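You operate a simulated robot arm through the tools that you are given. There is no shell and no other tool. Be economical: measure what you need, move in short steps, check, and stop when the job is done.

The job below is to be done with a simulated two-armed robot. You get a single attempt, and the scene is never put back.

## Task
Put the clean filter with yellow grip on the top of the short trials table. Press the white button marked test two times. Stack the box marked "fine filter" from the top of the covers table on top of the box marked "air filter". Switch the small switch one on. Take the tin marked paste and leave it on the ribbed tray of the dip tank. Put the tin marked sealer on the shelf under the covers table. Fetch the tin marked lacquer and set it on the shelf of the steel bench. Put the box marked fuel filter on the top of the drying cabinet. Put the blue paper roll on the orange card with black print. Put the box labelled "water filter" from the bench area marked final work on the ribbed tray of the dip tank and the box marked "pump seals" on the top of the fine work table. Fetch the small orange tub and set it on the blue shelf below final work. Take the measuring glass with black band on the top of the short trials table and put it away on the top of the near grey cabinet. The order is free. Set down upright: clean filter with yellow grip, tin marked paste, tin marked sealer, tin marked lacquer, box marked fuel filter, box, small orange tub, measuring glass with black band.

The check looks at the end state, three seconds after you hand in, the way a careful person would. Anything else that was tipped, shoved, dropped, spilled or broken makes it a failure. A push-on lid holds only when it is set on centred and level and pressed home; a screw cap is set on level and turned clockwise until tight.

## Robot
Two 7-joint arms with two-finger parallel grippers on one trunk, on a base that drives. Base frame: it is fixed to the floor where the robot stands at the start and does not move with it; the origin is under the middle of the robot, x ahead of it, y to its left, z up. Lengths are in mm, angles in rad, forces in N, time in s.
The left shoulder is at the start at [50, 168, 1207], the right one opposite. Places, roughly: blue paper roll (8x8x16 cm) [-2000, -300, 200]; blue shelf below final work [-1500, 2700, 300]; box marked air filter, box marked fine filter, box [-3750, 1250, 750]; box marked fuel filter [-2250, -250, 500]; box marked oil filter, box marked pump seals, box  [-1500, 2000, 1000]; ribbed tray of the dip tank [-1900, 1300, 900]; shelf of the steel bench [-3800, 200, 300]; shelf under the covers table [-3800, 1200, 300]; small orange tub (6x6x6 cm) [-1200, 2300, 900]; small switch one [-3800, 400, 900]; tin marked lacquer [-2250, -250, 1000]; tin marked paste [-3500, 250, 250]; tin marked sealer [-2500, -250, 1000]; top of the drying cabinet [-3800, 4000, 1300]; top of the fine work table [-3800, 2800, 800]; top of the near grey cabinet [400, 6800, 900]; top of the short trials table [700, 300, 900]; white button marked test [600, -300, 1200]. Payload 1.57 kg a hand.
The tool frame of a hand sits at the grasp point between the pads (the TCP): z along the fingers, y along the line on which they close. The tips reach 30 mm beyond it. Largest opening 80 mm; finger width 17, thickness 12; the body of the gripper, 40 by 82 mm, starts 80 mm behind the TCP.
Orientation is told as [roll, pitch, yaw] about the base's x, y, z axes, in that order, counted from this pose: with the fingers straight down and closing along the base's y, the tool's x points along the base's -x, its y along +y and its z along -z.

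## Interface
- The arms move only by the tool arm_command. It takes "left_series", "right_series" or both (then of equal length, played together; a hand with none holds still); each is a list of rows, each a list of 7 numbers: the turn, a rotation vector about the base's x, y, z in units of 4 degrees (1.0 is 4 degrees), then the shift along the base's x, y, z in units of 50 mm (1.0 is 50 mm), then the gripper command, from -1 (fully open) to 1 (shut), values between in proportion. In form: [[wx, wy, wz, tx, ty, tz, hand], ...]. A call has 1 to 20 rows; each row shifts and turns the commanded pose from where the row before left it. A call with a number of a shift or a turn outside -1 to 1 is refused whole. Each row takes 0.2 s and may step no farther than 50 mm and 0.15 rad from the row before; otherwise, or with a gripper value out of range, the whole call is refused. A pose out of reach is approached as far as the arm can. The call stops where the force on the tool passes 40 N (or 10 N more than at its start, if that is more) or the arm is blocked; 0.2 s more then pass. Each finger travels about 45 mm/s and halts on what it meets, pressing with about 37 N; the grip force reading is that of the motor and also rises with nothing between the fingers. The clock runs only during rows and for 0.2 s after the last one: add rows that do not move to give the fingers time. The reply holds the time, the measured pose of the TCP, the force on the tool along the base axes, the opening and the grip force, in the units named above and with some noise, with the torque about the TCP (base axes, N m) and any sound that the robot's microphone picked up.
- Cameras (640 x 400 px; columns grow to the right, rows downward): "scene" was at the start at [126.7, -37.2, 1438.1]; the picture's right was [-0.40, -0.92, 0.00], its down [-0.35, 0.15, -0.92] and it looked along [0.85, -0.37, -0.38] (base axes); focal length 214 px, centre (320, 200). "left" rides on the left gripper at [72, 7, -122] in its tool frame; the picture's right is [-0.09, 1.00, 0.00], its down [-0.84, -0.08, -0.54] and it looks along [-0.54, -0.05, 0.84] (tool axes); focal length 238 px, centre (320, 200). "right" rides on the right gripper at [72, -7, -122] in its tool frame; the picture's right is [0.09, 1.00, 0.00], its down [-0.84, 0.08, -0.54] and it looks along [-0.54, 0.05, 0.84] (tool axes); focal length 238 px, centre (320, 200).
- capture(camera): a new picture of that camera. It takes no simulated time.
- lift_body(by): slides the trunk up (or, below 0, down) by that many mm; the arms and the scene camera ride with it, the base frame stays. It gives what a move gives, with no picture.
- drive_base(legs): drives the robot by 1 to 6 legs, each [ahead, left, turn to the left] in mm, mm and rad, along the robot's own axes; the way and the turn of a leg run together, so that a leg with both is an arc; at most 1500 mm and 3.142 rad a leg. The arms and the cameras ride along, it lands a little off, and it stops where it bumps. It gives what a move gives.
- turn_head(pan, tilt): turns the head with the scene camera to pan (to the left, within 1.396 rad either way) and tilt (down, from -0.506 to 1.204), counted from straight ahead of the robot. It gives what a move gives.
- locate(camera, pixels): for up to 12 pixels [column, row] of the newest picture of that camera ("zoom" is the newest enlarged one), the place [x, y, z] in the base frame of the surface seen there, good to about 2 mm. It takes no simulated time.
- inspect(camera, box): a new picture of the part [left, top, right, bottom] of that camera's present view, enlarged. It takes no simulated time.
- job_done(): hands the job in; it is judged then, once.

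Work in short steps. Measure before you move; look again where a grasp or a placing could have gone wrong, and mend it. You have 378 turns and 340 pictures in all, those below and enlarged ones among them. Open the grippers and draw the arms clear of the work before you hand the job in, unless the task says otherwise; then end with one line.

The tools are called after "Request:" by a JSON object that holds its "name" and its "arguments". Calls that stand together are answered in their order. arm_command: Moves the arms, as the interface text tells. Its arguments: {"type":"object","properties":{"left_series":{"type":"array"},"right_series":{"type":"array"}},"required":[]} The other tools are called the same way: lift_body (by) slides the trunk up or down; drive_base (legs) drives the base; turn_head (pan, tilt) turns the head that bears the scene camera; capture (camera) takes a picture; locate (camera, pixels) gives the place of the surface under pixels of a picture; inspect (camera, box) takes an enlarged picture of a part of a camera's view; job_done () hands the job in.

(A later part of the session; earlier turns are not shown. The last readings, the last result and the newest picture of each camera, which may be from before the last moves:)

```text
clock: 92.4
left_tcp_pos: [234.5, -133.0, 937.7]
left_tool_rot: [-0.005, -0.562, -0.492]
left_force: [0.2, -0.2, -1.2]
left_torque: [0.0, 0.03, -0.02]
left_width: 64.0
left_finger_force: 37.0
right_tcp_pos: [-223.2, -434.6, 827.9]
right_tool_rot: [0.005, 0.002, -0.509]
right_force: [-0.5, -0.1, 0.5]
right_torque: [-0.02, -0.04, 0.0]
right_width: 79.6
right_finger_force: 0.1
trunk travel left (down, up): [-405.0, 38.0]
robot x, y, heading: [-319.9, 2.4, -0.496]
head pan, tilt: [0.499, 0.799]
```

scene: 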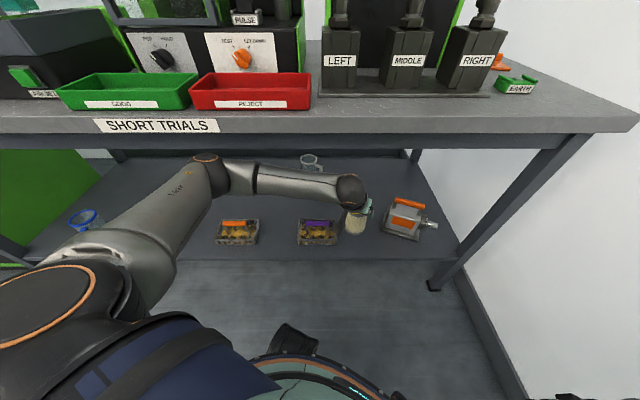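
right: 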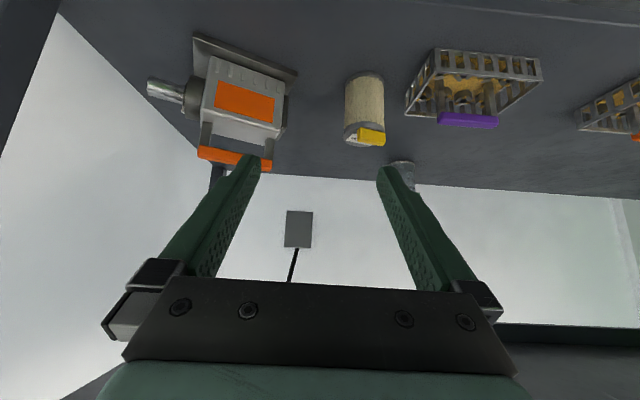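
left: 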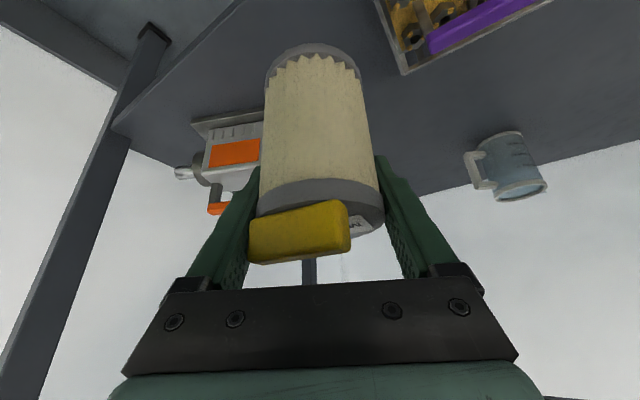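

Trunk is up. I raise the hand to ≈985 (filter bottom ≈913) and drive to the table.

Request:
{"name": "arm_command", "arguments": {"left_series": [[0, 0, 0, 0, 0, 0.45, 1], [0, 0, 0, 0, 0, 0.45, 1]]}}

Request:
{"name": "drive_base", "arguments": {"legs": [[102, 88, 0]]}}

Request:
{"name": "capture", "arguments": {"camera": "left"}}

Request:
{"name": "capture", "arguments": {"camera": "scene"}}

```text
clock: 93.0
left_tcp_pos: [233.4, -132.1, 985.4]
left_tool_rot: [-0.005, -0.562, -0.491]
left_force: [0.6, -0.2, -1.7]
left_torque: [0.03, 0.0, 0.0]
left_width: 64.1
left_finger_force: 36.8
right_tcp_pos: [-223.8, -433.5, 828.1]
right_tool_rot: [0.006, 0.001, -0.506]
right_force: [-0.2, -0.7, -0.4]
right_torque: [-0.01, -0.03, 0.03]
right_width: 79.7
right_finger_force: 0.0
trunk travel left (down, up): [-405.0, 38.0]
robot x, y, heading: [-314.3, 3.8, -0.502]
head pan, tilt: [0.499, 0.799]
```

```text
clock: 94.3
left_tcp_pos: [366.7, -102.3, 984.1]
left_tool_rot: [-0.005, -0.561, -0.489]
left_force: [0.4, -0.1, -1.2]
left_torque: [0.02, 0.0, -0.01]
left_width: 64.3
left_finger_force: 37.1
right_tcp_pos: [-89.8, -404.8, 827.8]
right_tool_rot: [0.006, 0.002, -0.508]
right_force: [-0.1, 0.0, 0.3]
right_torque: [0.0, -0.03, -0.03]
right_width: 79.8
right_finger_force: 0.0
trunk travel left (down, up): [-405.0, 38.0]
robot x, y, heading: [-180.8, 30.8, -0.495]
head pan, tilt: [0.499, 0.799]
```

```text
282 pictures are left
```

left: 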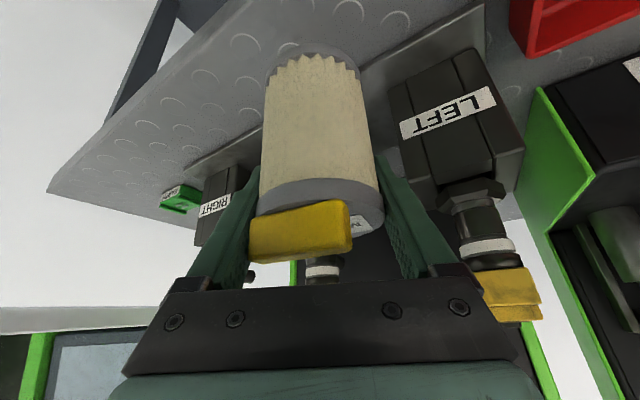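

```text
281 pictures are left
```

scene: 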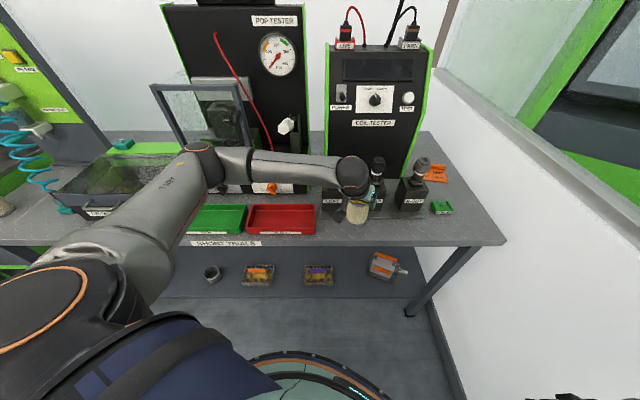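

I shift right to y≈-130 to keep the far finger between LEFT and MIDDLE sockets, then lower to just above the surface.

Request:
{"name": "arm_command", "arguments": {"left_series": [[0, 0, 0, 0, -0.55, 0, 1], [0, 0, 0, 0, 0, -0.5, 1], [0, 0, 0, 0, 0, -0.4, 1], [0, 0, 0, 0, 0, 0, 1]]}}

Request:
{"name": "inspect", "arguments": {"camera": "scene", "box": [290, 130, 450, 250]}}

Request:
{"name": "capture", "arguments": {"camera": "left"}}

```text
clock: 95.3
left_tcp_pos: [366.0, -129.3, 938.5]
left_tool_rot: [-0.006, -0.562, -0.489]
left_force: [-0.1, 0.0, -1.0]
left_torque: [-0.04, -0.01, 0.0]
left_width: 64.1
left_finger_force: 37.0
right_tcp_pos: [-91.2, -404.9, 827.5]
right_tool_rot: [0.006, 0.003, -0.505]
right_force: [0.1, 0.2, -0.4]
right_torque: [0.02, -0.01, 0.01]
right_width: 80.3
right_finger_force: 0.1
trunk travel left (down, up): [-405.0, 38.0]
robot x, y, heading: [-187.0, 29.9, -0.49]
head pan, tilt: [0.499, 0.799]
```

```text
3.33 times, centred on (370, 190) of scene
```

zoom: 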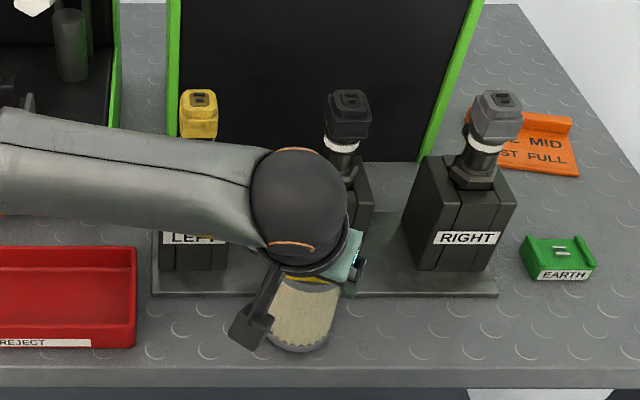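

```text
279 pictures are left
```

left: 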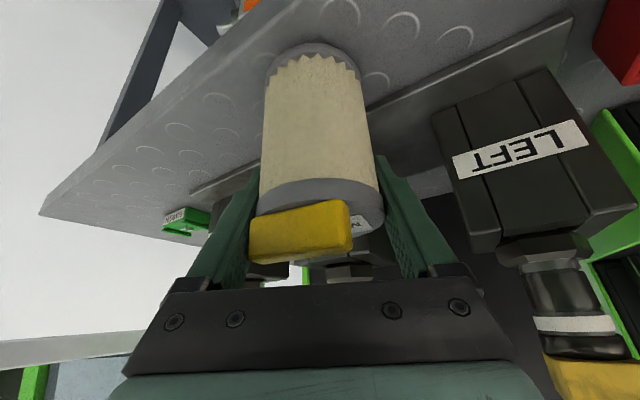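

Filter is upright as grasped. I lower in small steps until contact.

Request:
{"name": "arm_command", "arguments": {"left_series": [[0, 0, 0, 0, 0, -0.05, 1], [0, 0, 0, 0, 0, -0.04, 1], [0, 0, 0, 0, 0, -0.03, 1], [0, 0, 0, 0, 0, 0, 1]]}}

```text
clock: 96.3
left_tcp_pos: [365.8, -129.4, 932.6]
left_tool_rot: [-0.004, -0.563, -0.489]
left_force: [-1.2, 0.1, 1.4]
left_torque: [0.1, 0.07, 0.04]
left_width: 64.0
left_finger_force: 37.1
right_tcp_pos: [-90.8, -405.1, 828.8]
right_tool_rot: [0.005, 0.0, -0.502]
right_force: [-0.4, 1.2, -1.0]
right_torque: [0.01, -0.01, -0.01]
right_width: 80.2
right_finger_force: 0.1
trunk travel left (down, up): [-405.0, 38.0]
robot x, y, heading: [-184.4, 30.8, -0.496]
head pan, tilt: [0.499, 0.799]
```

Light contact registers. I open and withdraw along the tool axis.

Request:
{"name": "arm_command", "arguments": {"left_series": [[0, 0, 0, 0, 0, 0, 0.5], [0, 0, 0, 0, 0, 0, -1], [0, 0, 0, 0, 0, 0, -1], [0, 0, 0, 0, 0, 0, -1], [0, 0, 0, -0.25, 0.13, 0.46, -1], [0, 0, 0, -0.25, 0.13, 0.46, -1], [0, 0, 0, -0.25, 0.13, 0.46, -1], [0, 0, 0, -0.25, 0.13, 0.46, -1], [0, 0, 0, -0.25, 0.13, 0.46, -1], [0, 0, 0, -0.25, 0.13, 0.46, -1]]}}

Request:
{"name": "capture", "arguments": {"camera": "left"}}

```text
clock: 98.5
left_tcp_pos: [290.0, -91.8, 1070.2]
left_tool_rot: [-0.006, -0.561, -0.488]
left_force: [-0.8, 0.4, -0.4]
left_torque: [0.02, -0.01, -0.06]
left_width: 79.9
left_finger_force: 0.1
right_tcp_pos: [-90.8, -406.5, 828.3]
right_tool_rot: [0.003, 0.0, -0.507]
right_force: [-0.5, 0.4, 0.2]
right_torque: [-0.01, 0.01, -0.01]
right_width: 80.1
right_finger_force: 0.1
trunk travel left (down, up): [-405.0, 38.0]
robot x, y, heading: [-183.2, 33.9, -0.498]
head pan, tilt: [0.499, 0.799]
```

```text
278 pictures are left
```

left: 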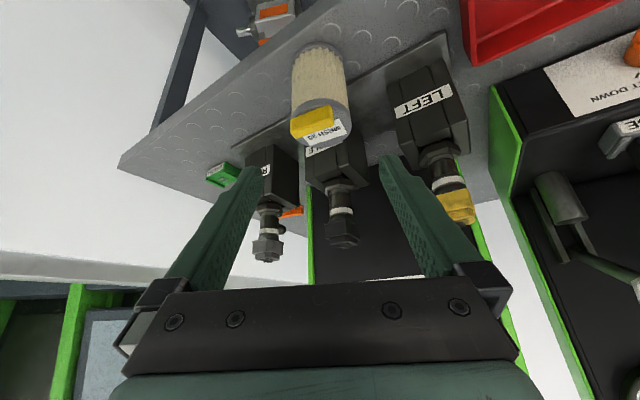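

The filter stands upright on the table. Now I look left along the table for the measuring glass with a black band.

Request:
{"name": "turn_head", "arguments": {"pan": 1.1, "tilt": 0.35}}

Request:
{"name": "capture", "arguments": {"camera": "scene"}}

```text
clock: 99.5
left_tcp_pos: [291.4, -91.1, 1069.9]
left_tool_rot: [-0.007, -0.56, -0.488]
left_force: [-0.1, 0.3, 0.1]
left_torque: [0.02, 0.0, -0.04]
left_width: 80.2
left_finger_force: 0.3
right_tcp_pos: [-91.1, -405.6, 828.9]
right_tool_rot: [0.005, 0.001, -0.504]
right_force: [-0.9, 0.7, 0.3]
right_torque: [0.03, 0.01, 0.03]
right_width: 79.8
right_finger_force: 0.2
trunk travel left (down, up): [-405.0, 38.0]
robot x, y, heading: [-185.3, 28.0, -0.497]
head pan, tilt: [1.1, 0.351]
```

```text
277 pictures are left
```

scene: 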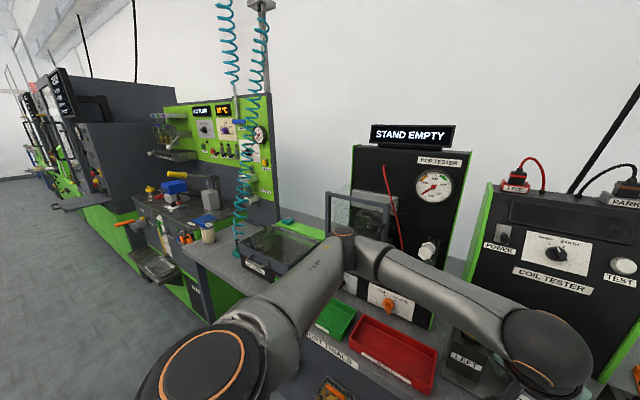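

No glass seen from here. I tuck the left arm in (untilt, back), then drive left along the table to look from other angles.

Request:
{"name": "arm_command", "arguments": {"left_series": [[0.484, 0.875, 0, -0.234, 0.354, 0.2, -1], [0.484, 0.875, 0, -0.234, 0.354, 0.2, -1], [0.484, 0.875, 0, -0.234, 0.354, 0.2, -1], [0.484, 0.875, 0, -0.234, 0.354, 0.2, -1], [0.484, 0.875, 0, -0.234, 0.354, 0.2, -1], [0.484, 0.875, 0, -0.234, 0.354, 0.2, -1], [0.484, 0.875, 0, -0.234, 0.354, 0.2, -1], [0.484, 0.875, 0, -0.234, 0.354, 0.2, -1]]}}

Request:
{"name": "drive_base", "arguments": {"legs": [[-100, 0, 0], [0, 0, 0.45], [0, 620, 0]]}}

Request:
{"name": "turn_head", "arguments": {"pan": -0.2, "tilt": 0.4}}

Request:
{"name": "capture", "arguments": {"camera": "scene"}}

```text
clock: 101.3
left_tcp_pos: [196.7, 51.3, 1151.2]
left_tool_rot: [0.004, -0.002, -0.492]
left_force: [0.5, 0.4, 0.7]
left_torque: [0.01, 0.01, -0.02]
left_width: 80.1
left_finger_force: 0.1
right_tcp_pos: [-90.9, -406.2, 828.0]
right_tool_rot: [0.005, 0.0, -0.506]
right_force: [0.1, 0.2, -0.2]
right_torque: [0.0, 0.01, -0.01]
right_width: 80.1
right_finger_force: 0.1
trunk travel left (down, up): [-405.0, 38.0]
robot x, y, heading: [-183.2, 31.5, -0.494]
head pan, tilt: [1.1, 0.351]
```

```text
clock: 106.8
left_tcp_pos: [86.6, 876.0, 1151.3]
left_tool_rot: [0.004, -0.004, -0.042]
left_force: [0.0, -0.3, 0.5]
left_torque: [-0.01, 0.02, 0.02]
left_width: 80.0
left_finger_force: 0.0
right_tcp_pos: [27.9, 339.7, 827.2]
right_tool_rot: [0.004, 0.001, -0.056]
right_force: [0.2, -0.1, 0.4]
right_torque: [0.01, -0.01, 0.01]
right_width: 80.2
right_finger_force: 0.1
trunk travel left (down, up): [-405.0, 38.0]
robot x, y, heading: [-244.9, 691.1, -0.044]
head pan, tilt: [1.1, 0.351]
```

```text
clock: 108.3
left_tcp_pos: [86.2, 875.2, 1151.5]
left_tool_rot: [0.001, -0.003, -0.042]
left_force: [-0.4, 0.8, -0.1]
left_torque: [0.02, 0.03, -0.02]
left_width: 79.9
left_finger_force: 0.0
right_tcp_pos: [27.5, 340.6, 827.0]
right_tool_rot: [0.006, 0.003, -0.056]
right_force: [-0.3, 0.2, 0.1]
right_torque: [-0.02, -0.03, 0.01]
right_width: 80.1
right_finger_force: 0.1
trunk travel left (down, up): [-405.0, 38.0]
robot x, y, heading: [-249.3, 687.9, -0.041]
head pan, tilt: [-0.201, 0.4]
```

```text
276 pictures are left
```

scene: 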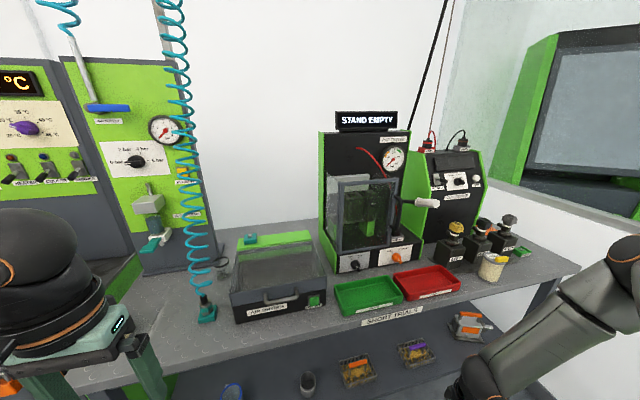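

There's something glass-like at (222,265) beside the water trap. I zoom in.

Request:
{"name": "inspect", "arguments": {"camera": "scene", "box": [170, 220, 270, 330]}}

Request:
{"name": "locate", "arguments": {"camera": "scene", "pixels": [[222, 262], [222, 275], [205, 300], [222, 282], [180, 255], [240, 260]]}}

```text
3.64 times, centred on (220, 275) of scene
```

zoom: 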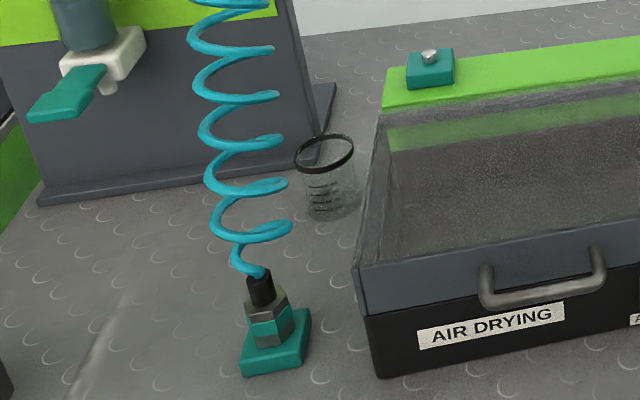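

```text
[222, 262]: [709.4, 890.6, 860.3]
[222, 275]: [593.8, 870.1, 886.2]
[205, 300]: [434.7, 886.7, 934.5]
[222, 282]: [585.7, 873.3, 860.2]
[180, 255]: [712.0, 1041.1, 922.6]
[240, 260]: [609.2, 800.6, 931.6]
```

Found: the measuring glass with black rim at about [610,870], behind the hanging hose at [435,887]. I'll approach with the left hand from the left of the hose, robot turned right; drive there first.

Request:
{"name": "drive_base", "arguments": {"legs": [[0, 312, 0], [0, 0, -0.56], [120, 80, 0]]}}

Request:
{"name": "turn_head", "arguments": {"pan": 0.2, "tilt": 0.5}}

Request:
{"name": "capture", "arguments": {"camera": "scene"}}

Request:
{"name": "capture", "arguments": {"camera": "left"}}

```text
clock: 112.9
left_tcp_pos: [292.7, 972.0, 1152.0]
left_tool_rot: [0.003, -0.001, -0.607]
left_force: [0.6, -0.1, 0.5]
left_torque: [0.0, 0.04, 0.0]
left_width: 80.0
left_finger_force: 0.1
right_tcp_pos: [-46.8, 551.7, 827.8]
right_tool_rot: [0.005, 0.003, -0.622]
right_force: [0.6, -0.2, 0.1]
right_torque: [0.06, 0.0, -0.02]
right_width: 79.8
right_finger_force: 0.1
trunk travel left (down, up): [-405.0, 38.0]
robot x, y, heading: [-89.8, 998.1, -0.61]
head pan, tilt: [-0.201, 0.4]
```

```text
clock: 113.7
left_tcp_pos: [291.3, 972.0, 1150.8]
left_tool_rot: [0.003, -0.004, -0.607]
left_force: [0.2, -0.2, 0.1]
left_torque: [-0.04, 0.0, -0.05]
left_width: 79.9
left_finger_force: 0.1
right_tcp_pos: [-46.7, 552.8, 827.8]
right_tool_rot: [0.005, 0.002, -0.622]
right_force: [-0.4, 0.0, -0.6]
right_torque: [-0.02, 0.01, -0.04]
right_width: 79.8
right_finger_force: 0.0
trunk travel left (down, up): [-405.0, 38.0]
robot x, y, heading: [-89.2, 1000.6, -0.613]
head pan, tilt: [0.201, 0.499]
```

```text
274 pictures are left
```

scene: 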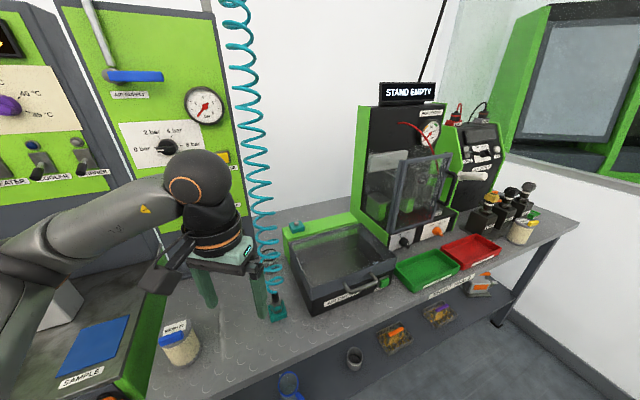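

```text
273 pictures are left
```

left: 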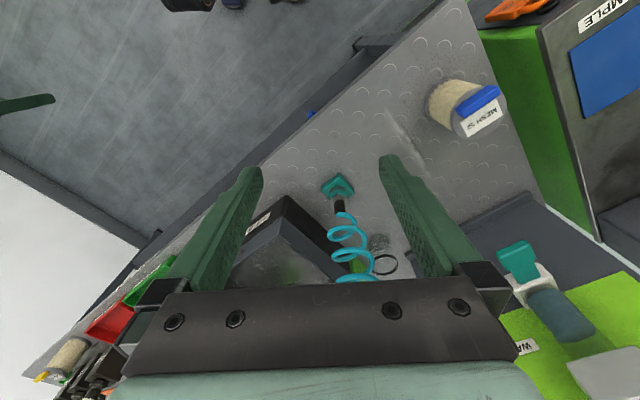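

The glass shows at (380,250) in the wrist view. I locate it, the hose and the water-trap handle.

Request:
{"name": "inspect", "arguments": {"camera": "left", "box": [320, 160, 440, 290]}}

Request:
{"name": "locate", "arguments": {"camera": "left", "pixels": [[370, 262], [388, 272], [398, 262], [385, 254], [378, 240], [372, 245], [388, 245], [338, 185], [350, 280], [515, 250], [535, 290], [340, 215]]}}

```text
3.08 times, centred on (380, 225) of left
```

zoom: 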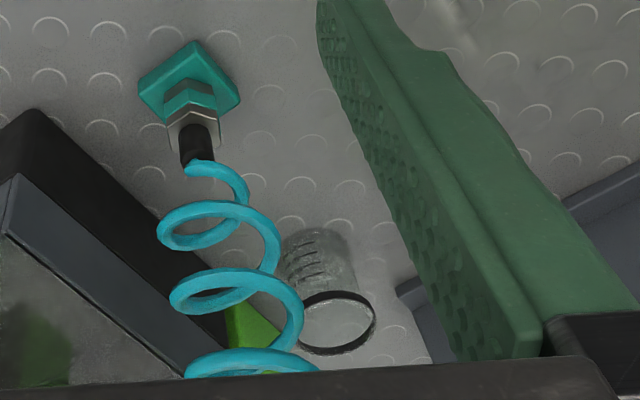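

```text
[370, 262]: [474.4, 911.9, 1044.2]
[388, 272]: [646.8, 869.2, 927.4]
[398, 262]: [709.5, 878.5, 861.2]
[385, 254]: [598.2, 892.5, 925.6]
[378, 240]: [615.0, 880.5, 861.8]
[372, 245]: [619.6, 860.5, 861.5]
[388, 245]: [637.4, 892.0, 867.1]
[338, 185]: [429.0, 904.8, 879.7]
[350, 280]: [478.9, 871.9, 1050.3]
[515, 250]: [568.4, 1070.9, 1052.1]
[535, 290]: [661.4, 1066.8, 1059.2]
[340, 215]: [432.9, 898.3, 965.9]
```

Glass ≈ centre [620,876], z 861–926, ~60 wide. I measure the hose's course higher up to route the hand around it.

Request:
{"name": "locate", "arguments": {"camera": "scene", "pixels": [[248, 130], [270, 135], [250, 165], [272, 170], [252, 200], [274, 205], [262, 235], [275, 260], [278, 285], [240, 60]]}}

```text
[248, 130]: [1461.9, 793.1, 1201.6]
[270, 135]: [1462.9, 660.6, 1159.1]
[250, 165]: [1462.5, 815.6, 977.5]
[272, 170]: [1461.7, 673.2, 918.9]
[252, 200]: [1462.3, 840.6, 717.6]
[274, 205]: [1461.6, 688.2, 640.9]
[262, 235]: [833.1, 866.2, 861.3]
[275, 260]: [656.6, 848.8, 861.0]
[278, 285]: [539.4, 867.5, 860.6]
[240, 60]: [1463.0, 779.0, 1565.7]
```

I zoom the scene to hit the hose pixels exactly.

Request:
{"name": "inspect", "arguments": {"camera": "scene", "box": [210, 60, 310, 320]}}

```text
1.54 times, centred on (260, 190) of scene
```

zoom: 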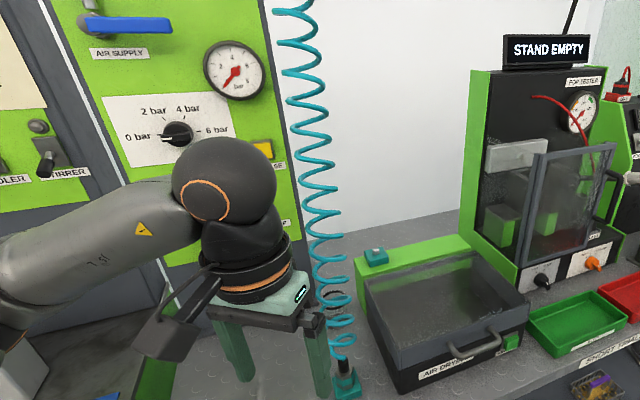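

Request:
{"name": "locate", "arguments": {"camera": "zoom", "pixels": [[320, 162], [322, 190], [325, 213], [328, 237], [330, 262], [332, 284], [312, 108], [305, 75], [338, 317], [335, 322], [296, 12], [318, 139]]}}

```text
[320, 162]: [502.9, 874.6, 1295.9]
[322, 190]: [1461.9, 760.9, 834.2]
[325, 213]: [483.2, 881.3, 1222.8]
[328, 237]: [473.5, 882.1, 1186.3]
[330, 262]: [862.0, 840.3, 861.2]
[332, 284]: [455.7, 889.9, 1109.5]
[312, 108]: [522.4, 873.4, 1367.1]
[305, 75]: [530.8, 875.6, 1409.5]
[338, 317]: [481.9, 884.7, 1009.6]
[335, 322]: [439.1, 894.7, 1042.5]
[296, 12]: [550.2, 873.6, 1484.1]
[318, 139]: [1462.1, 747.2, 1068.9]
```

Hose centre is ≈[490,888] at z 1150. I shift the hand left, turn the robot a bit more right and move in, keeping the hand left of the hose.

Request:
{"name": "arm_command", "arguments": {"left_series": [[0, 0, 0, 0, 0.9, 0, -1], [0, 0, 0, 0, 0.9, 0, -1], [0, 0, 0, 0, 0.2, 0, -1]]}}

Request:
{"name": "drive_base", "arguments": {"legs": [[0, 0, -0.247], [28, 94, 0]]}}

Request:
{"name": "capture", "arguments": {"camera": "scene"}}

```text
clock: 114.5
left_tcp_pos: [290.1, 1071.9, 1150.8]
left_tool_rot: [0.003, -0.004, -0.606]
left_force: [0.6, 0.4, 0.6]
left_torque: [-0.06, -0.02, 0.02]
left_width: 80.0
left_finger_force: 0.0
right_tcp_pos: [-46.3, 551.1, 828.2]
right_tool_rot: [0.003, 0.003, -0.621]
right_force: [1.1, 0.0, 0.1]
right_torque: [-0.01, -0.03, -0.01]
right_width: 79.7
right_finger_force: 0.0
trunk travel left (down, up): [-405.0, 38.0]
robot x, y, heading: [-86.8, 996.1, -0.61]
head pan, tilt: [0.201, 0.499]
```

```text
clock: 116.5
left_tcp_pos: [386.5, 1013.8, 1152.1]
left_tool_rot: [0.004, -0.006, -0.862]
left_force: [-0.3, -0.8, -0.5]
left_torque: [-0.01, 0.03, -0.01]
left_width: 79.7
left_finger_force: 0.1
right_tcp_pos: [-69.8, 595.6, 828.0]
right_tool_rot: [0.004, 0.002, -0.874]
right_force: [-0.3, -0.1, -0.5]
right_torque: [-0.03, 0.04, -0.01]
right_width: 79.8
right_finger_force: 0.1
trunk travel left (down, up): [-405.0, 38.0]
robot x, y, heading: [-0.1, 1035.2, -0.868]
head pan, tilt: [0.201, 0.499]
```

```text
270 pictures are left
```

scene: 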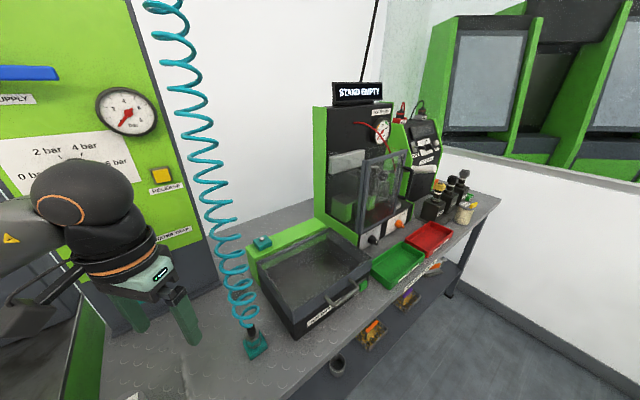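

Now yaw the hand to -1.2 while moving ahead left of the hose, then tilt 24° to a stand-off up-slope of the glass.

Request:
{"name": "arm_command", "arguments": {"left_series": [[0, 0, -1, 0.6, 0, 0, -1], [0, 0, -1, 0.6, 0, 0, -1], [0, 0, -1, 0.6, 0, 0, -1], [0, 0, -1, 0.6, 0, 0, -1], [0, 0, -0.9, 0.6, 0, 0, -1], [-0.932, -0.362, 0, 0.17, -0.18, -0.07, -1], [-0.932, -0.362, 0, 0.17, -0.18, -0.07, -1], [-0.932, -0.362, 0, 0.17, -0.18, -0.07, -1], [-0.932, -0.362, 0, 0.17, -0.18, -0.07, -1], [-0.932, -0.362, 0, 0.17, -0.18, -0.07, -1], [-0.932, -0.362, 0, 0.17, -0.18, -0.07, -1], [0, 0, 0, 0, 0, 0, -1]]}}

Request:
{"name": "capture", "arguments": {"camera": "scene"}}

Request:
{"name": "capture", "arguments": {"camera": "left"}}

```text
clock: 119.2
left_tcp_pos: [581.4, 956.2, 1131.9]
left_tool_rot: [0.007, -0.422, -1.2]
left_force: [0.2, 0.0, 0.5]
left_torque: [0.01, 0.02, 0.05]
left_width: 80.1
left_finger_force: 0.1
left hand out of reach, approached as far as the arm can: row 11
right_tcp_pos: [-70.8, 596.0, 826.7]
right_tool_rot: [0.006, 0.003, -0.874]
right_force: [0.1, 0.6, -0.7]
right_torque: [-0.01, 0.0, 0.0]
right_width: 80.0
right_finger_force: 0.1
trunk travel left (down, up): [-405.0, 38.0]
robot x, y, heading: [-1.9, 1039.5, -0.866]
head pan, tilt: [0.201, 0.499]
```

```text
269 pictures are left
```

scene: 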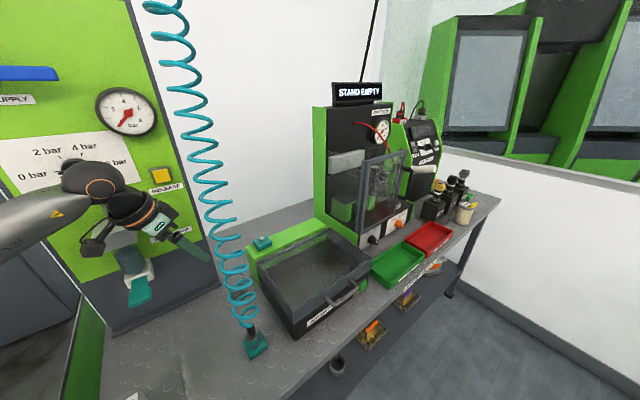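

```text
268 pictures are left
```

left: 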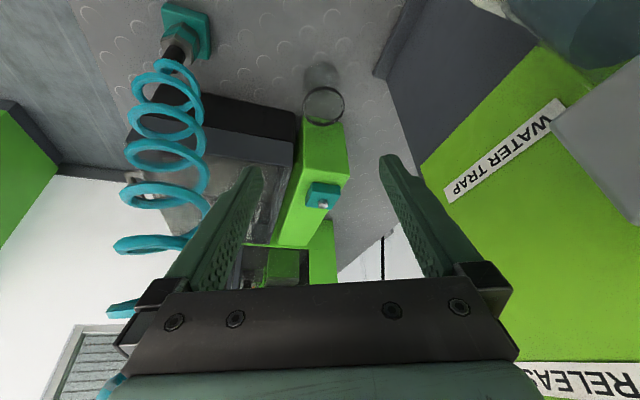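

The glass is dead ahead at (322,105). I measure its rim.

Request:
{"name": "inspect", "arguments": {"camera": "left", "box": [280, 50, 380, 140]}}

Request:
{"name": "locate", "arguments": {"camera": "left", "pixels": [[304, 105], [343, 105], [323, 88], [323, 122], [323, 68], [308, 78], [339, 78]]}}

```text
4.44 times, centred on (330, 95) of left
```

zoom: 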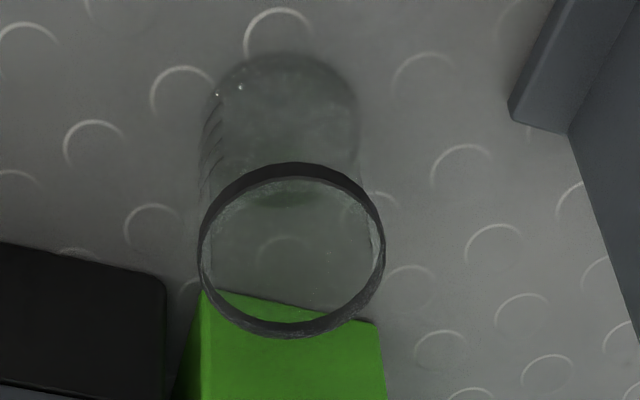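

```text
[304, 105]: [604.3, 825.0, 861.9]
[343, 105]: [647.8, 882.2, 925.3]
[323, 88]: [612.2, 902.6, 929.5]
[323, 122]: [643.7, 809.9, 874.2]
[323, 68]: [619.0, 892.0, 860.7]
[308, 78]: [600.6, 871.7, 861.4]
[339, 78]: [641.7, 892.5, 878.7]
```

Rim centre ≈[623,873], z 929. I descend five of eight steps and check centring.

Request:
{"name": "arm_command", "arguments": {"left_series": [[0, 0, 0, 0.108, -0.236, -0.583, -1], [0, 0, 0, 0.108, -0.236, -0.583, -1], [0, 0, 0, 0.108, -0.236, -0.583, -1], [0, 0, 0, 0.108, -0.236, -0.583, -1], [0, 0, 0, 0.108, -0.236, -0.583, -1], [0, 0, 0, 0, 0, 0, -1]]}}

Request:
{"name": "capture", "arguments": {"camera": "left"}}

Request:
{"name": "capture", "arguments": {"camera": "scene"}}

```text
clock: 120.5
left_tcp_pos: [609.8, 896.1, 983.4]
left_tool_rot: [0.005, -0.423, -1.201]
left_force: [0.2, -0.4, 0.8]
left_torque: [-0.02, -0.02, 0.01]
left_width: 79.7
left_finger_force: 0.0
right_tcp_pos: [-71.3, 595.1, 828.0]
right_tool_rot: [0.006, 0.003, -0.875]
right_force: [0.0, 0.2, 0.0]
right_torque: [0.01, 0.01, -0.03]
right_width: 80.1
right_finger_force: 0.1
trunk travel left (down, up): [-405.0, 38.0]
robot x, y, heading: [-1.0, 1036.7, -0.865]
head pan, tilt: [0.201, 0.499]
```

```text
266 pictures are left
```

left: 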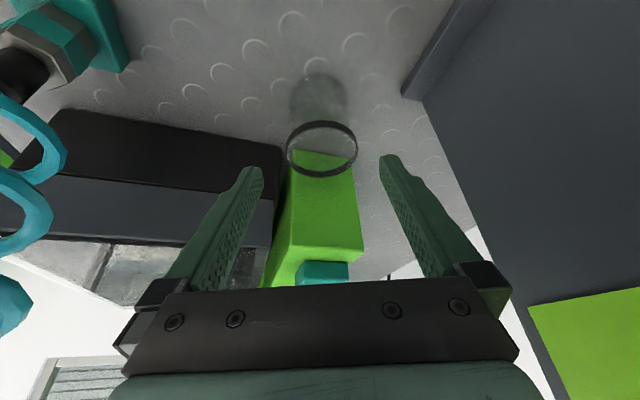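

```text
265 pictures are left
```

scene: 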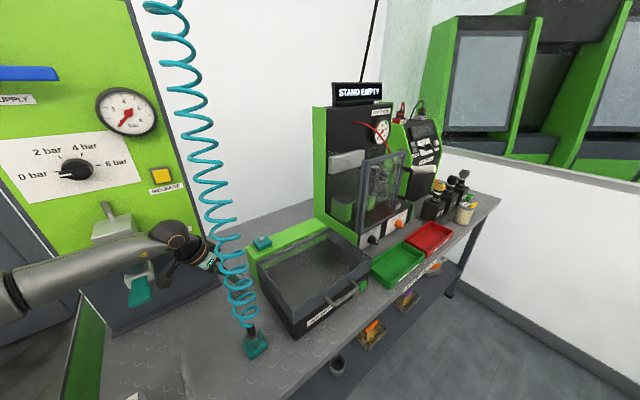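

The forearm passes near the teal water-trap lever at (137,290). I measure the clearance before descending further.

Request:
{"name": "locate", "arguments": {"camera": "scene", "pixels": [[140, 245], [140, 262], [100, 265], [60, 280], [140, 285], [135, 300], [120, 225], [165, 255], [100, 285], [15, 290]]}}

Request:
{"name": "inspect", "arguments": {"camera": "scene", "box": [60, 180, 260, 340]}}

```text
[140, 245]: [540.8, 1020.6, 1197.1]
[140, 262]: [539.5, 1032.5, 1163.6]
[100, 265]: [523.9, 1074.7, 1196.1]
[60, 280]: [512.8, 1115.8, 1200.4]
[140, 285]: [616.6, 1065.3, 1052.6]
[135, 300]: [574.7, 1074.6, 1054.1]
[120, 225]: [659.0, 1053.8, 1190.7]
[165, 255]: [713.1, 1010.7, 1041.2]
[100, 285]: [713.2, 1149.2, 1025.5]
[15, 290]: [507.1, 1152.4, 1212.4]
```

```text
2.50 times, centred on (160, 260) of scene
```

zoom: 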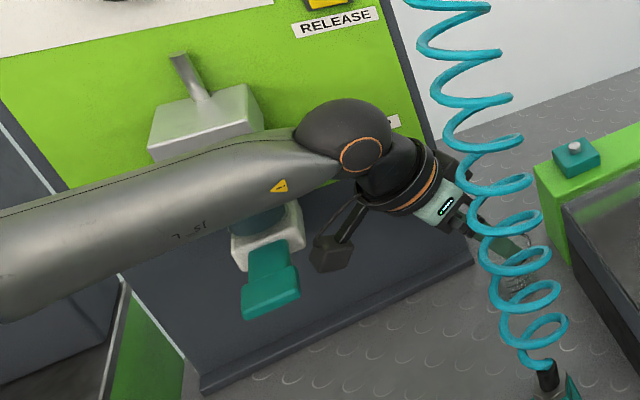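

I'll grip only near the rim (TCP z≈920) to keep the forearm above the lever. Descend three small steps.

Request:
{"name": "arm_command", "arguments": {"left_series": [[0, 0, 0, 0.075, -0.157, -0.42, -1], [0, 0, 0, 0.075, -0.157, -0.42, -1], [0, 0, 0, 0.075, -0.157, -0.42, -1], [0, 0, 0, 0, 0, 0, -1]]}}

Request:
{"name": "capture", "arguments": {"camera": "left"}}

Request:
{"name": "inspect", "arguments": {"camera": "scene", "box": [60, 180, 260, 340]}}

```text
clock: 121.5
left_tcp_pos: [621.8, 874.4, 921.3]
left_tool_rot: [0.007, -0.423, -1.202]
left_force: [0.1, 0.5, -0.6]
left_torque: [-0.03, -0.01, -0.02]
left_width: 79.8
left_finger_force: 0.0
right_tcp_pos: [-69.7, 595.9, 827.7]
right_tool_rot: [0.005, 0.001, -0.874]
right_force: [0.0, 0.4, 0.3]
right_torque: [-0.03, -0.02, 0.02]
right_width: 80.3
right_finger_force: 0.1
trunk travel left (down, up): [-405.0, 38.0]
robot x, y, heading: [-2.8, 1032.2, -0.865]
head pan, tilt: [0.201, 0.499]
```

```text
263 pictures are left
```

left: 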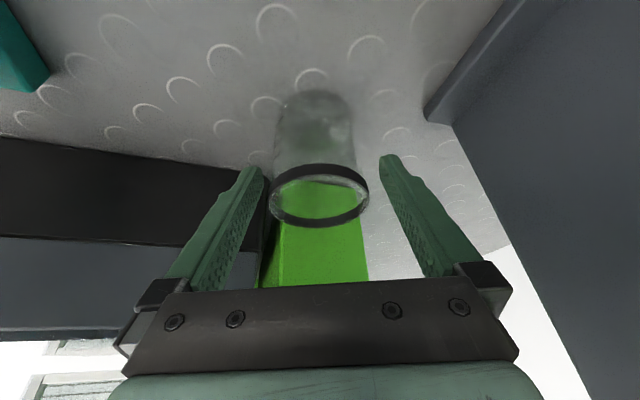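

```text
2.50 times, centred on (160, 260) of scene
```

zoom: 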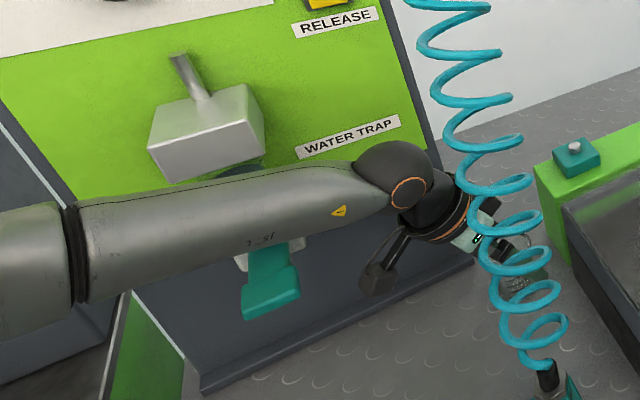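

Centred: rim middle at (319,195), matching the TCP. I close gently and lift.

Request:
{"name": "arm_command", "arguments": {"left_series": [[0, 0, 0, 0, 0, 0, 0], [0, 0, 0, 0, 0, 0, 0.3], [0, 0, 0, 0, 0, 0, 1], [0, 0, 0, 0, 0, 0, 1], [0, 0, 0, 0, 0, 0, 1], [0, 0, 0, 0, 0, 0, 1]]}}

Request:
{"name": "arm_command", "arguments": {"left_series": [[0, 0, 0, 0, 0, 0.05, 1], [0, 0, 0, 0, 0, 0.1, 1], [0, 0, 0, 0, 0, 0.15, 1], [0, 0, 0, 0, 0, 0.2, 1]]}}

Request:
{"name": "capture", "arguments": {"camera": "left"}}

```text
clock: 123.0
left_tcp_pos: [621.9, 874.8, 921.9]
left_tool_rot: [0.006, -0.422, -1.202]
left_force: [-0.3, -0.5, 0.1]
left_torque: [-0.08, 0.07, 0.06]
left_width: 54.9
left_finger_force: 36.9
right_tcp_pos: [-71.1, 595.4, 828.2]
right_tool_rot: [0.006, 0.002, -0.874]
right_force: [-1.2, -0.5, -0.3]
right_torque: [0.03, 0.03, 0.01]
right_width: 80.2
right_finger_force: 0.1
trunk travel left (down, up): [-405.0, 38.0]
robot x, y, heading: [1.8, 1035.3, -0.868]
head pan, tilt: [0.201, 0.499]
```

```text
clock: 124.0
left_tcp_pos: [621.2, 874.9, 947.5]
left_tool_rot: [0.005, -0.423, -1.202]
left_force: [-0.5, 0.7, 0.0]
left_torque: [0.0, 0.01, -0.02]
left_width: 55.0
left_finger_force: 37.4
right_tcp_pos: [-69.6, 594.4, 828.3]
right_tool_rot: [0.005, 0.001, -0.875]
right_force: [0.0, -0.3, -0.7]
right_torque: [0.0, -0.02, 0.0]
right_width: 79.9
right_finger_force: 0.0
trunk travel left (down, up): [-405.0, 38.0]
robot x, y, heading: [2.1, 1037.3, -0.868]
head pan, tilt: [0.201, 0.499]
```

```text
261 pictures are left
```

left: 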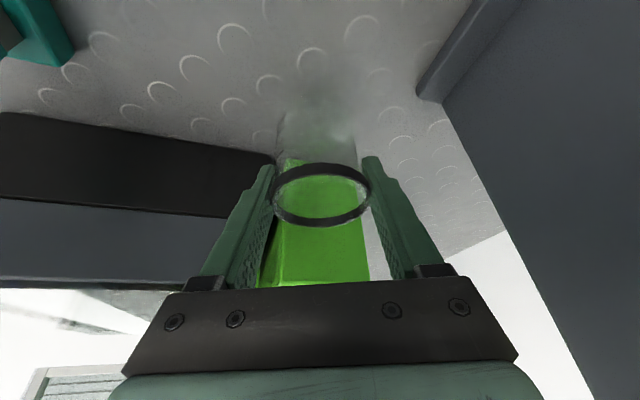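

The glass is held. I retrace the path: up-slope, untilt, then back out left of the hose.

Request:
{"name": "arm_command", "arguments": {"left_series": [[0, 0, 0, -0.133, 0.27, 0.613, 1], [0, 0, 0, -0.133, 0.27, 0.613, 1], [0, 0, 0, -0.133, 0.27, 0.613, 1], [0, 0, 0, -0.133, 0.27, 0.613, 1], [0, 0, 0, -0.133, 0.27, 0.613, 1], [0, 0, 0, -0.133, 0.27, 0.613, 1], [0.932, 0.362, 0, -0.17, 0.18, 0.07, 1], [0.932, 0.362, 0, -0.17, 0.18, 0.07, 1], [0.932, 0.362, 0, -0.17, 0.18, 0.07, 1], [0.932, 0.362, 0, -0.17, 0.18, 0.07, 1], [0.932, 0.362, 0, -0.17, 0.18, 0.07, 1], [0.932, 0.362, 0, -0.17, 0.18, 0.07, 1], [0, 0, 1, -0.6, 0, 0, 1], [0, 0, 1, -0.6, 0, 0, 1], [0, 0, 1, -0.6, 0, 0, 1], [0, 0, 1, -0.6, 0, 0, 1], [0, 0, 0.9, -0.6, 0, 0, 1]]}}

Request:
{"name": "capture", "arguments": {"camera": "left"}}

Request:
{"name": "capture", "arguments": {"camera": "scene"}}

```text
clock: 127.5
left_tcp_pos: [378.9, 1008.7, 1151.5]
left_tool_rot: [0.005, -0.004, -0.859]
left_force: [-0.3, 0.1, 0.4]
left_torque: [0.01, 0.01, 0.0]
left_width: 55.0
left_finger_force: 37.1
right_tcp_pos: [-69.6, 594.6, 828.5]
right_tool_rot: [0.005, 0.001, -0.875]
right_force: [0.2, 0.2, 0.4]
right_torque: [-0.03, -0.01, 0.01]
right_width: 80.0
right_finger_force: 0.1
trunk travel left (down, up): [-405.0, 38.0]
robot x, y, heading: [0.1, 1033.9, -0.863]
head pan, tilt: [0.201, 0.499]
```

```text
260 pictures are left
```

left: 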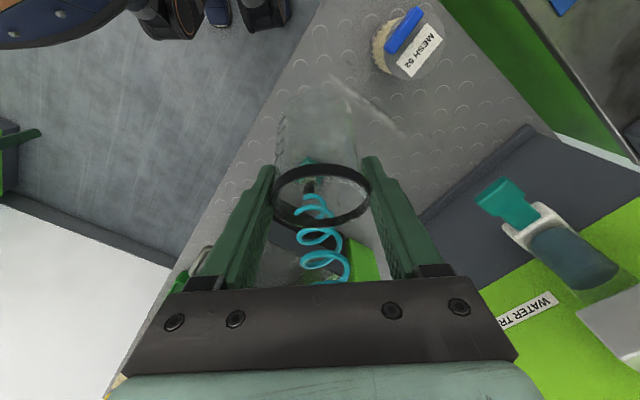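

```text
259 pictures are left
```

scene: 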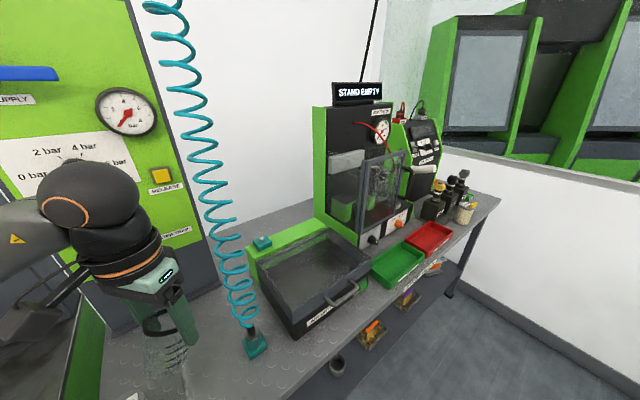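

Glass secured. I back away from the table, then turn to face along +y and look down the aisle.

Request:
{"name": "drive_base", "arguments": {"legs": [[-150, -175, 0], [0, 0, 2.43]]}}

Request:
{"name": "turn_head", "arguments": {"pan": 0, "tilt": 0.25}}

Request:
{"name": "capture", "arguments": {"camera": "scene"}}

```text
clock: 135.1
left_tcp_pos: [-511.3, 1291.1, 1150.5]
left_tool_rot: [0.004, -0.003, 1.606]
left_force: [-0.4, -0.1, -1.4]
left_torque: [-0.03, 0.0, 0.01]
left_width: 54.9
left_finger_force: 37.0
right_tcp_pos: [99.4, 1333.7, 827.6]
right_tool_rot: [0.005, 0.002, 1.593]
right_force: [0.5, 0.7, 0.5]
right_torque: [0.01, -0.02, 0.0]
right_width: 79.9
right_finger_force: 0.2
trunk travel left (down, up): [-405.0, 38.0]
robot x, y, heading: [-230.9, 1031.7, 1.601]
head pan, tilt: [0.201, 0.499]
```

```text
clock: 135.9
left_tcp_pos: [-511.5, 1290.8, 1150.9]
left_tool_rot: [0.003, -0.004, 1.608]
left_force: [0.3, -0.1, -0.6]
left_torque: [0.0, -0.03, -0.02]
left_width: 54.8
left_finger_force: 36.5
right_tcp_pos: [97.5, 1332.7, 828.0]
right_tool_rot: [0.005, 0.0, 1.594]
right_force: [0.0, 0.4, -0.3]
right_torque: [0.01, 0.03, -0.03]
right_width: 80.2
right_finger_force: 0.1
trunk travel left (down, up): [-405.0, 38.0]
robot x, y, heading: [-231.0, 1033.5, 1.602]
head pan, tilt: [0.0, 0.25]
```

```text
258 pictures are left
```

scene: 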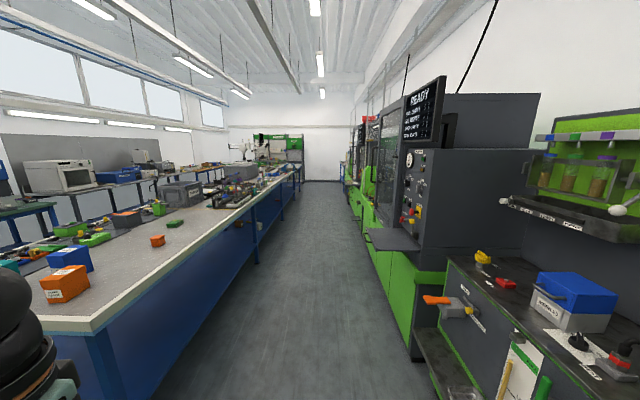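

The aisle is open. I measure the aisle edges and the objects on the left bench (orange and blue boxes).

Request:
{"name": "locate", "arguments": {"camera": "scene", "pixels": [[95, 330], [240, 208], [65, 285], [70, 262], [157, 240], [175, 224], [420, 350], [395, 245], [365, 178], [280, 185], [350, 160], [515, 330]]}}

Request:
{"name": "inspect", "arguments": {"camera": "scene", "box": [0, 170, 200, 310]}}

```text
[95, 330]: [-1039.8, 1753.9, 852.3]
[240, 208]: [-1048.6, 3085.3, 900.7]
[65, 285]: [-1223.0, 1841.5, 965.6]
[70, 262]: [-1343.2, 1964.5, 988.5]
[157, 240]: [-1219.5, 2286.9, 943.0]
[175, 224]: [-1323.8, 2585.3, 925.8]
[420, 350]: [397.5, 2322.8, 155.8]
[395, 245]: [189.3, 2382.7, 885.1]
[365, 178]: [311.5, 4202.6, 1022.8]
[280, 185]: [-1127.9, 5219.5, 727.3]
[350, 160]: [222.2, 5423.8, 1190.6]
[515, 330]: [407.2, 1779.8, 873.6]
```

```text
2.86 times, centred on (100, 240) of scene
```

zoom: 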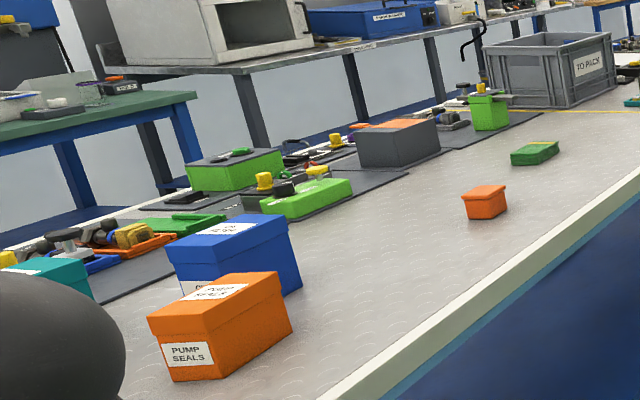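

Aisle runs from x≈-1040 to ≈190. I shift to x≈-400 and drive 4.4 m along +y toward the grey cabinet.

Request:
{"name": "drive_base", "arguments": {"legs": [[0, 170, -0.031], [1480, 0, 0], [1480, 0, 0], [1400, 0, 0]]}}

Request:
{"name": "capture", "arguments": {"camera": "scene"}}

```text
clock: 153.3
left_tcp_pos: [-638.8, 4514.4, 1150.3]
left_tool_rot: [0.004, -0.005, 1.563]
left_force: [-0.4, -0.4, -0.6]
left_torque: [-0.01, 0.0, -0.01]
left_width: 55.1
left_finger_force: 37.2
right_tcp_pos: [-27.0, 4521.0, 826.7]
right_tool_rot: [0.0, 0.023, 1.529]
right_force: [1.0, -0.1, 0.9]
right_torque: [0.0, 0.02, 0.03]
right_width: 80.1
right_finger_force: 0.1
trunk travel left (down, up): [-405.0, 38.0]
robot x, y, heading: [-374.9, 4243.0, 1.557]
head pan, tilt: [0.0, 0.25]
stopped in leg 4: the force on the tool passed its limit (the readings are from after the stop); the commanded pose is now the measured one
```

```text
256 pictures are left
```

scene: 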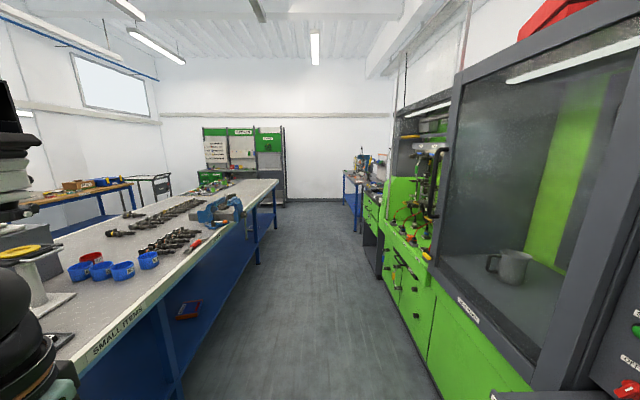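

A force limit stopped the drive; the right hand's pose shifted a little. I look to the right to see what it touched.

Request:
{"name": "turn_head", "arguments": {"pan": -0.6, "tilt": 0.7}}

Request:
{"name": "capture", "arguments": {"camera": "scene"}}

Request:
{"name": "capture", "arguments": {"camera": "right"}}

```text
clock: 154.3
left_tcp_pos: [-639.4, 4513.5, 1150.4]
left_tool_rot: [0.005, -0.004, 1.561]
left_force: [0.4, 0.2, -0.2]
left_torque: [0.02, -0.01, 0.0]
left_width: 54.9
left_finger_force: 36.9
right_tcp_pos: [-26.6, 4520.6, 827.0]
right_tool_rot: [0.001, 0.024, 1.53]
right_force: [0.5, -0.5, -0.1]
right_torque: [0.02, -0.01, 0.03]
right_width: 80.0
right_finger_force: 0.1
trunk travel left (down, up): [-405.0, 38.0]
robot x, y, heading: [-375.6, 4240.8, 1.553]
head pan, tilt: [-0.6, 0.7]
```

```text
255 pictures are left
```

scene: 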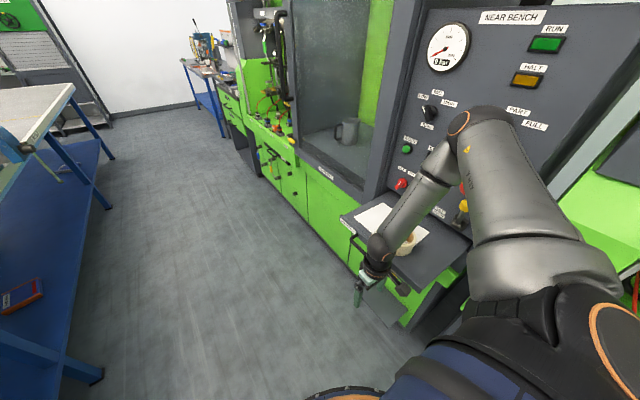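

```text
254 pictures are left
```

right: 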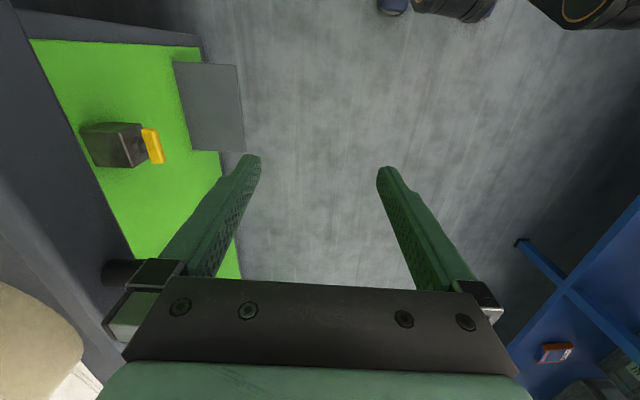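

The right hand met the protruding shelf of the NEAR BENCH machine, which carries a roll. I zoom to check the roll.

Request:
{"name": "inspect", "arguments": {"camera": "scene", "box": [320, 160, 500, 330]}}

Request:
{"name": "locate", "arguments": {"camera": "scene", "pixels": [[405, 248], [345, 218], [465, 250], [375, 280], [360, 240], [420, 285], [405, 240]]}}

```text
2.35 times, centred on (410, 245) of scene
```

zoom: 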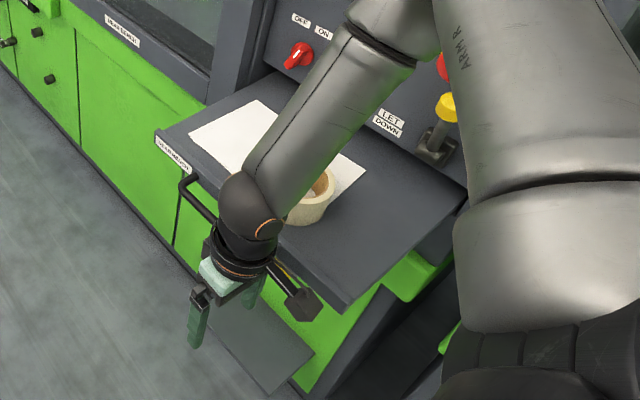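

```text
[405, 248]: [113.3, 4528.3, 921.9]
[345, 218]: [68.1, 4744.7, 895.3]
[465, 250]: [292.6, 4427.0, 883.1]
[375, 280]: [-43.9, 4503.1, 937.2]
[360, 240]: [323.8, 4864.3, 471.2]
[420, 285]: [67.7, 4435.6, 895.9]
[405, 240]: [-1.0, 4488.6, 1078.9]
```

The roll and shelf look unmoved. I draw the right hand inward and up, away from the shelf.

Request:
{"name": "arm_command", "arguments": {"right_series": [[0, 0, 0, -0.7, 0, 0.2, -1], [0, 0, 0, -0.7, 0, 0.5, -1], [0, 0, 0, -0.7, 0, 0.6, -1], [0, 0, 0, -0.7, 0, 0.6, -1], [0, 0, 0, -0.5, 0, 0.6, -1], [0, 0, 0, 0, 0, 0.6, -1]]}}

Request:
{"name": "capture", "arguments": {"camera": "scene"}}

```text
clock: 155.7
left_tcp_pos: [-639.1, 4513.9, 1151.1]
left_tool_rot: [0.005, -0.002, 1.562]
left_force: [1.3, -0.1, -0.9]
left_torque: [0.03, 0.0, -0.01]
left_width: 54.9
left_finger_force: 37.0
right_tcp_pos: [-191.8, 4518.1, 982.1]
right_tool_rot: [0.0, 0.022, 1.531]
right_force: [0.0, 0.6, -0.3]
right_torque: [0.02, 0.03, -0.01]
right_width: 79.8
right_finger_force: 0.0
trunk travel left (down, up): [-405.0, 38.0]
robot x, y, heading: [-376.3, 4241.1, 1.557]
head pan, tilt: [-0.6, 0.7]
```

```text
252 pictures are left
```

scene: 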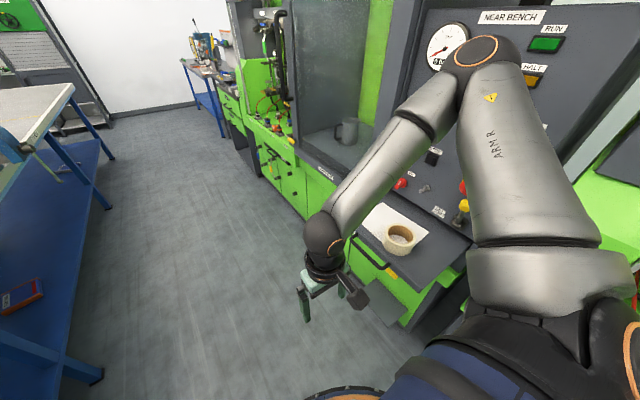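

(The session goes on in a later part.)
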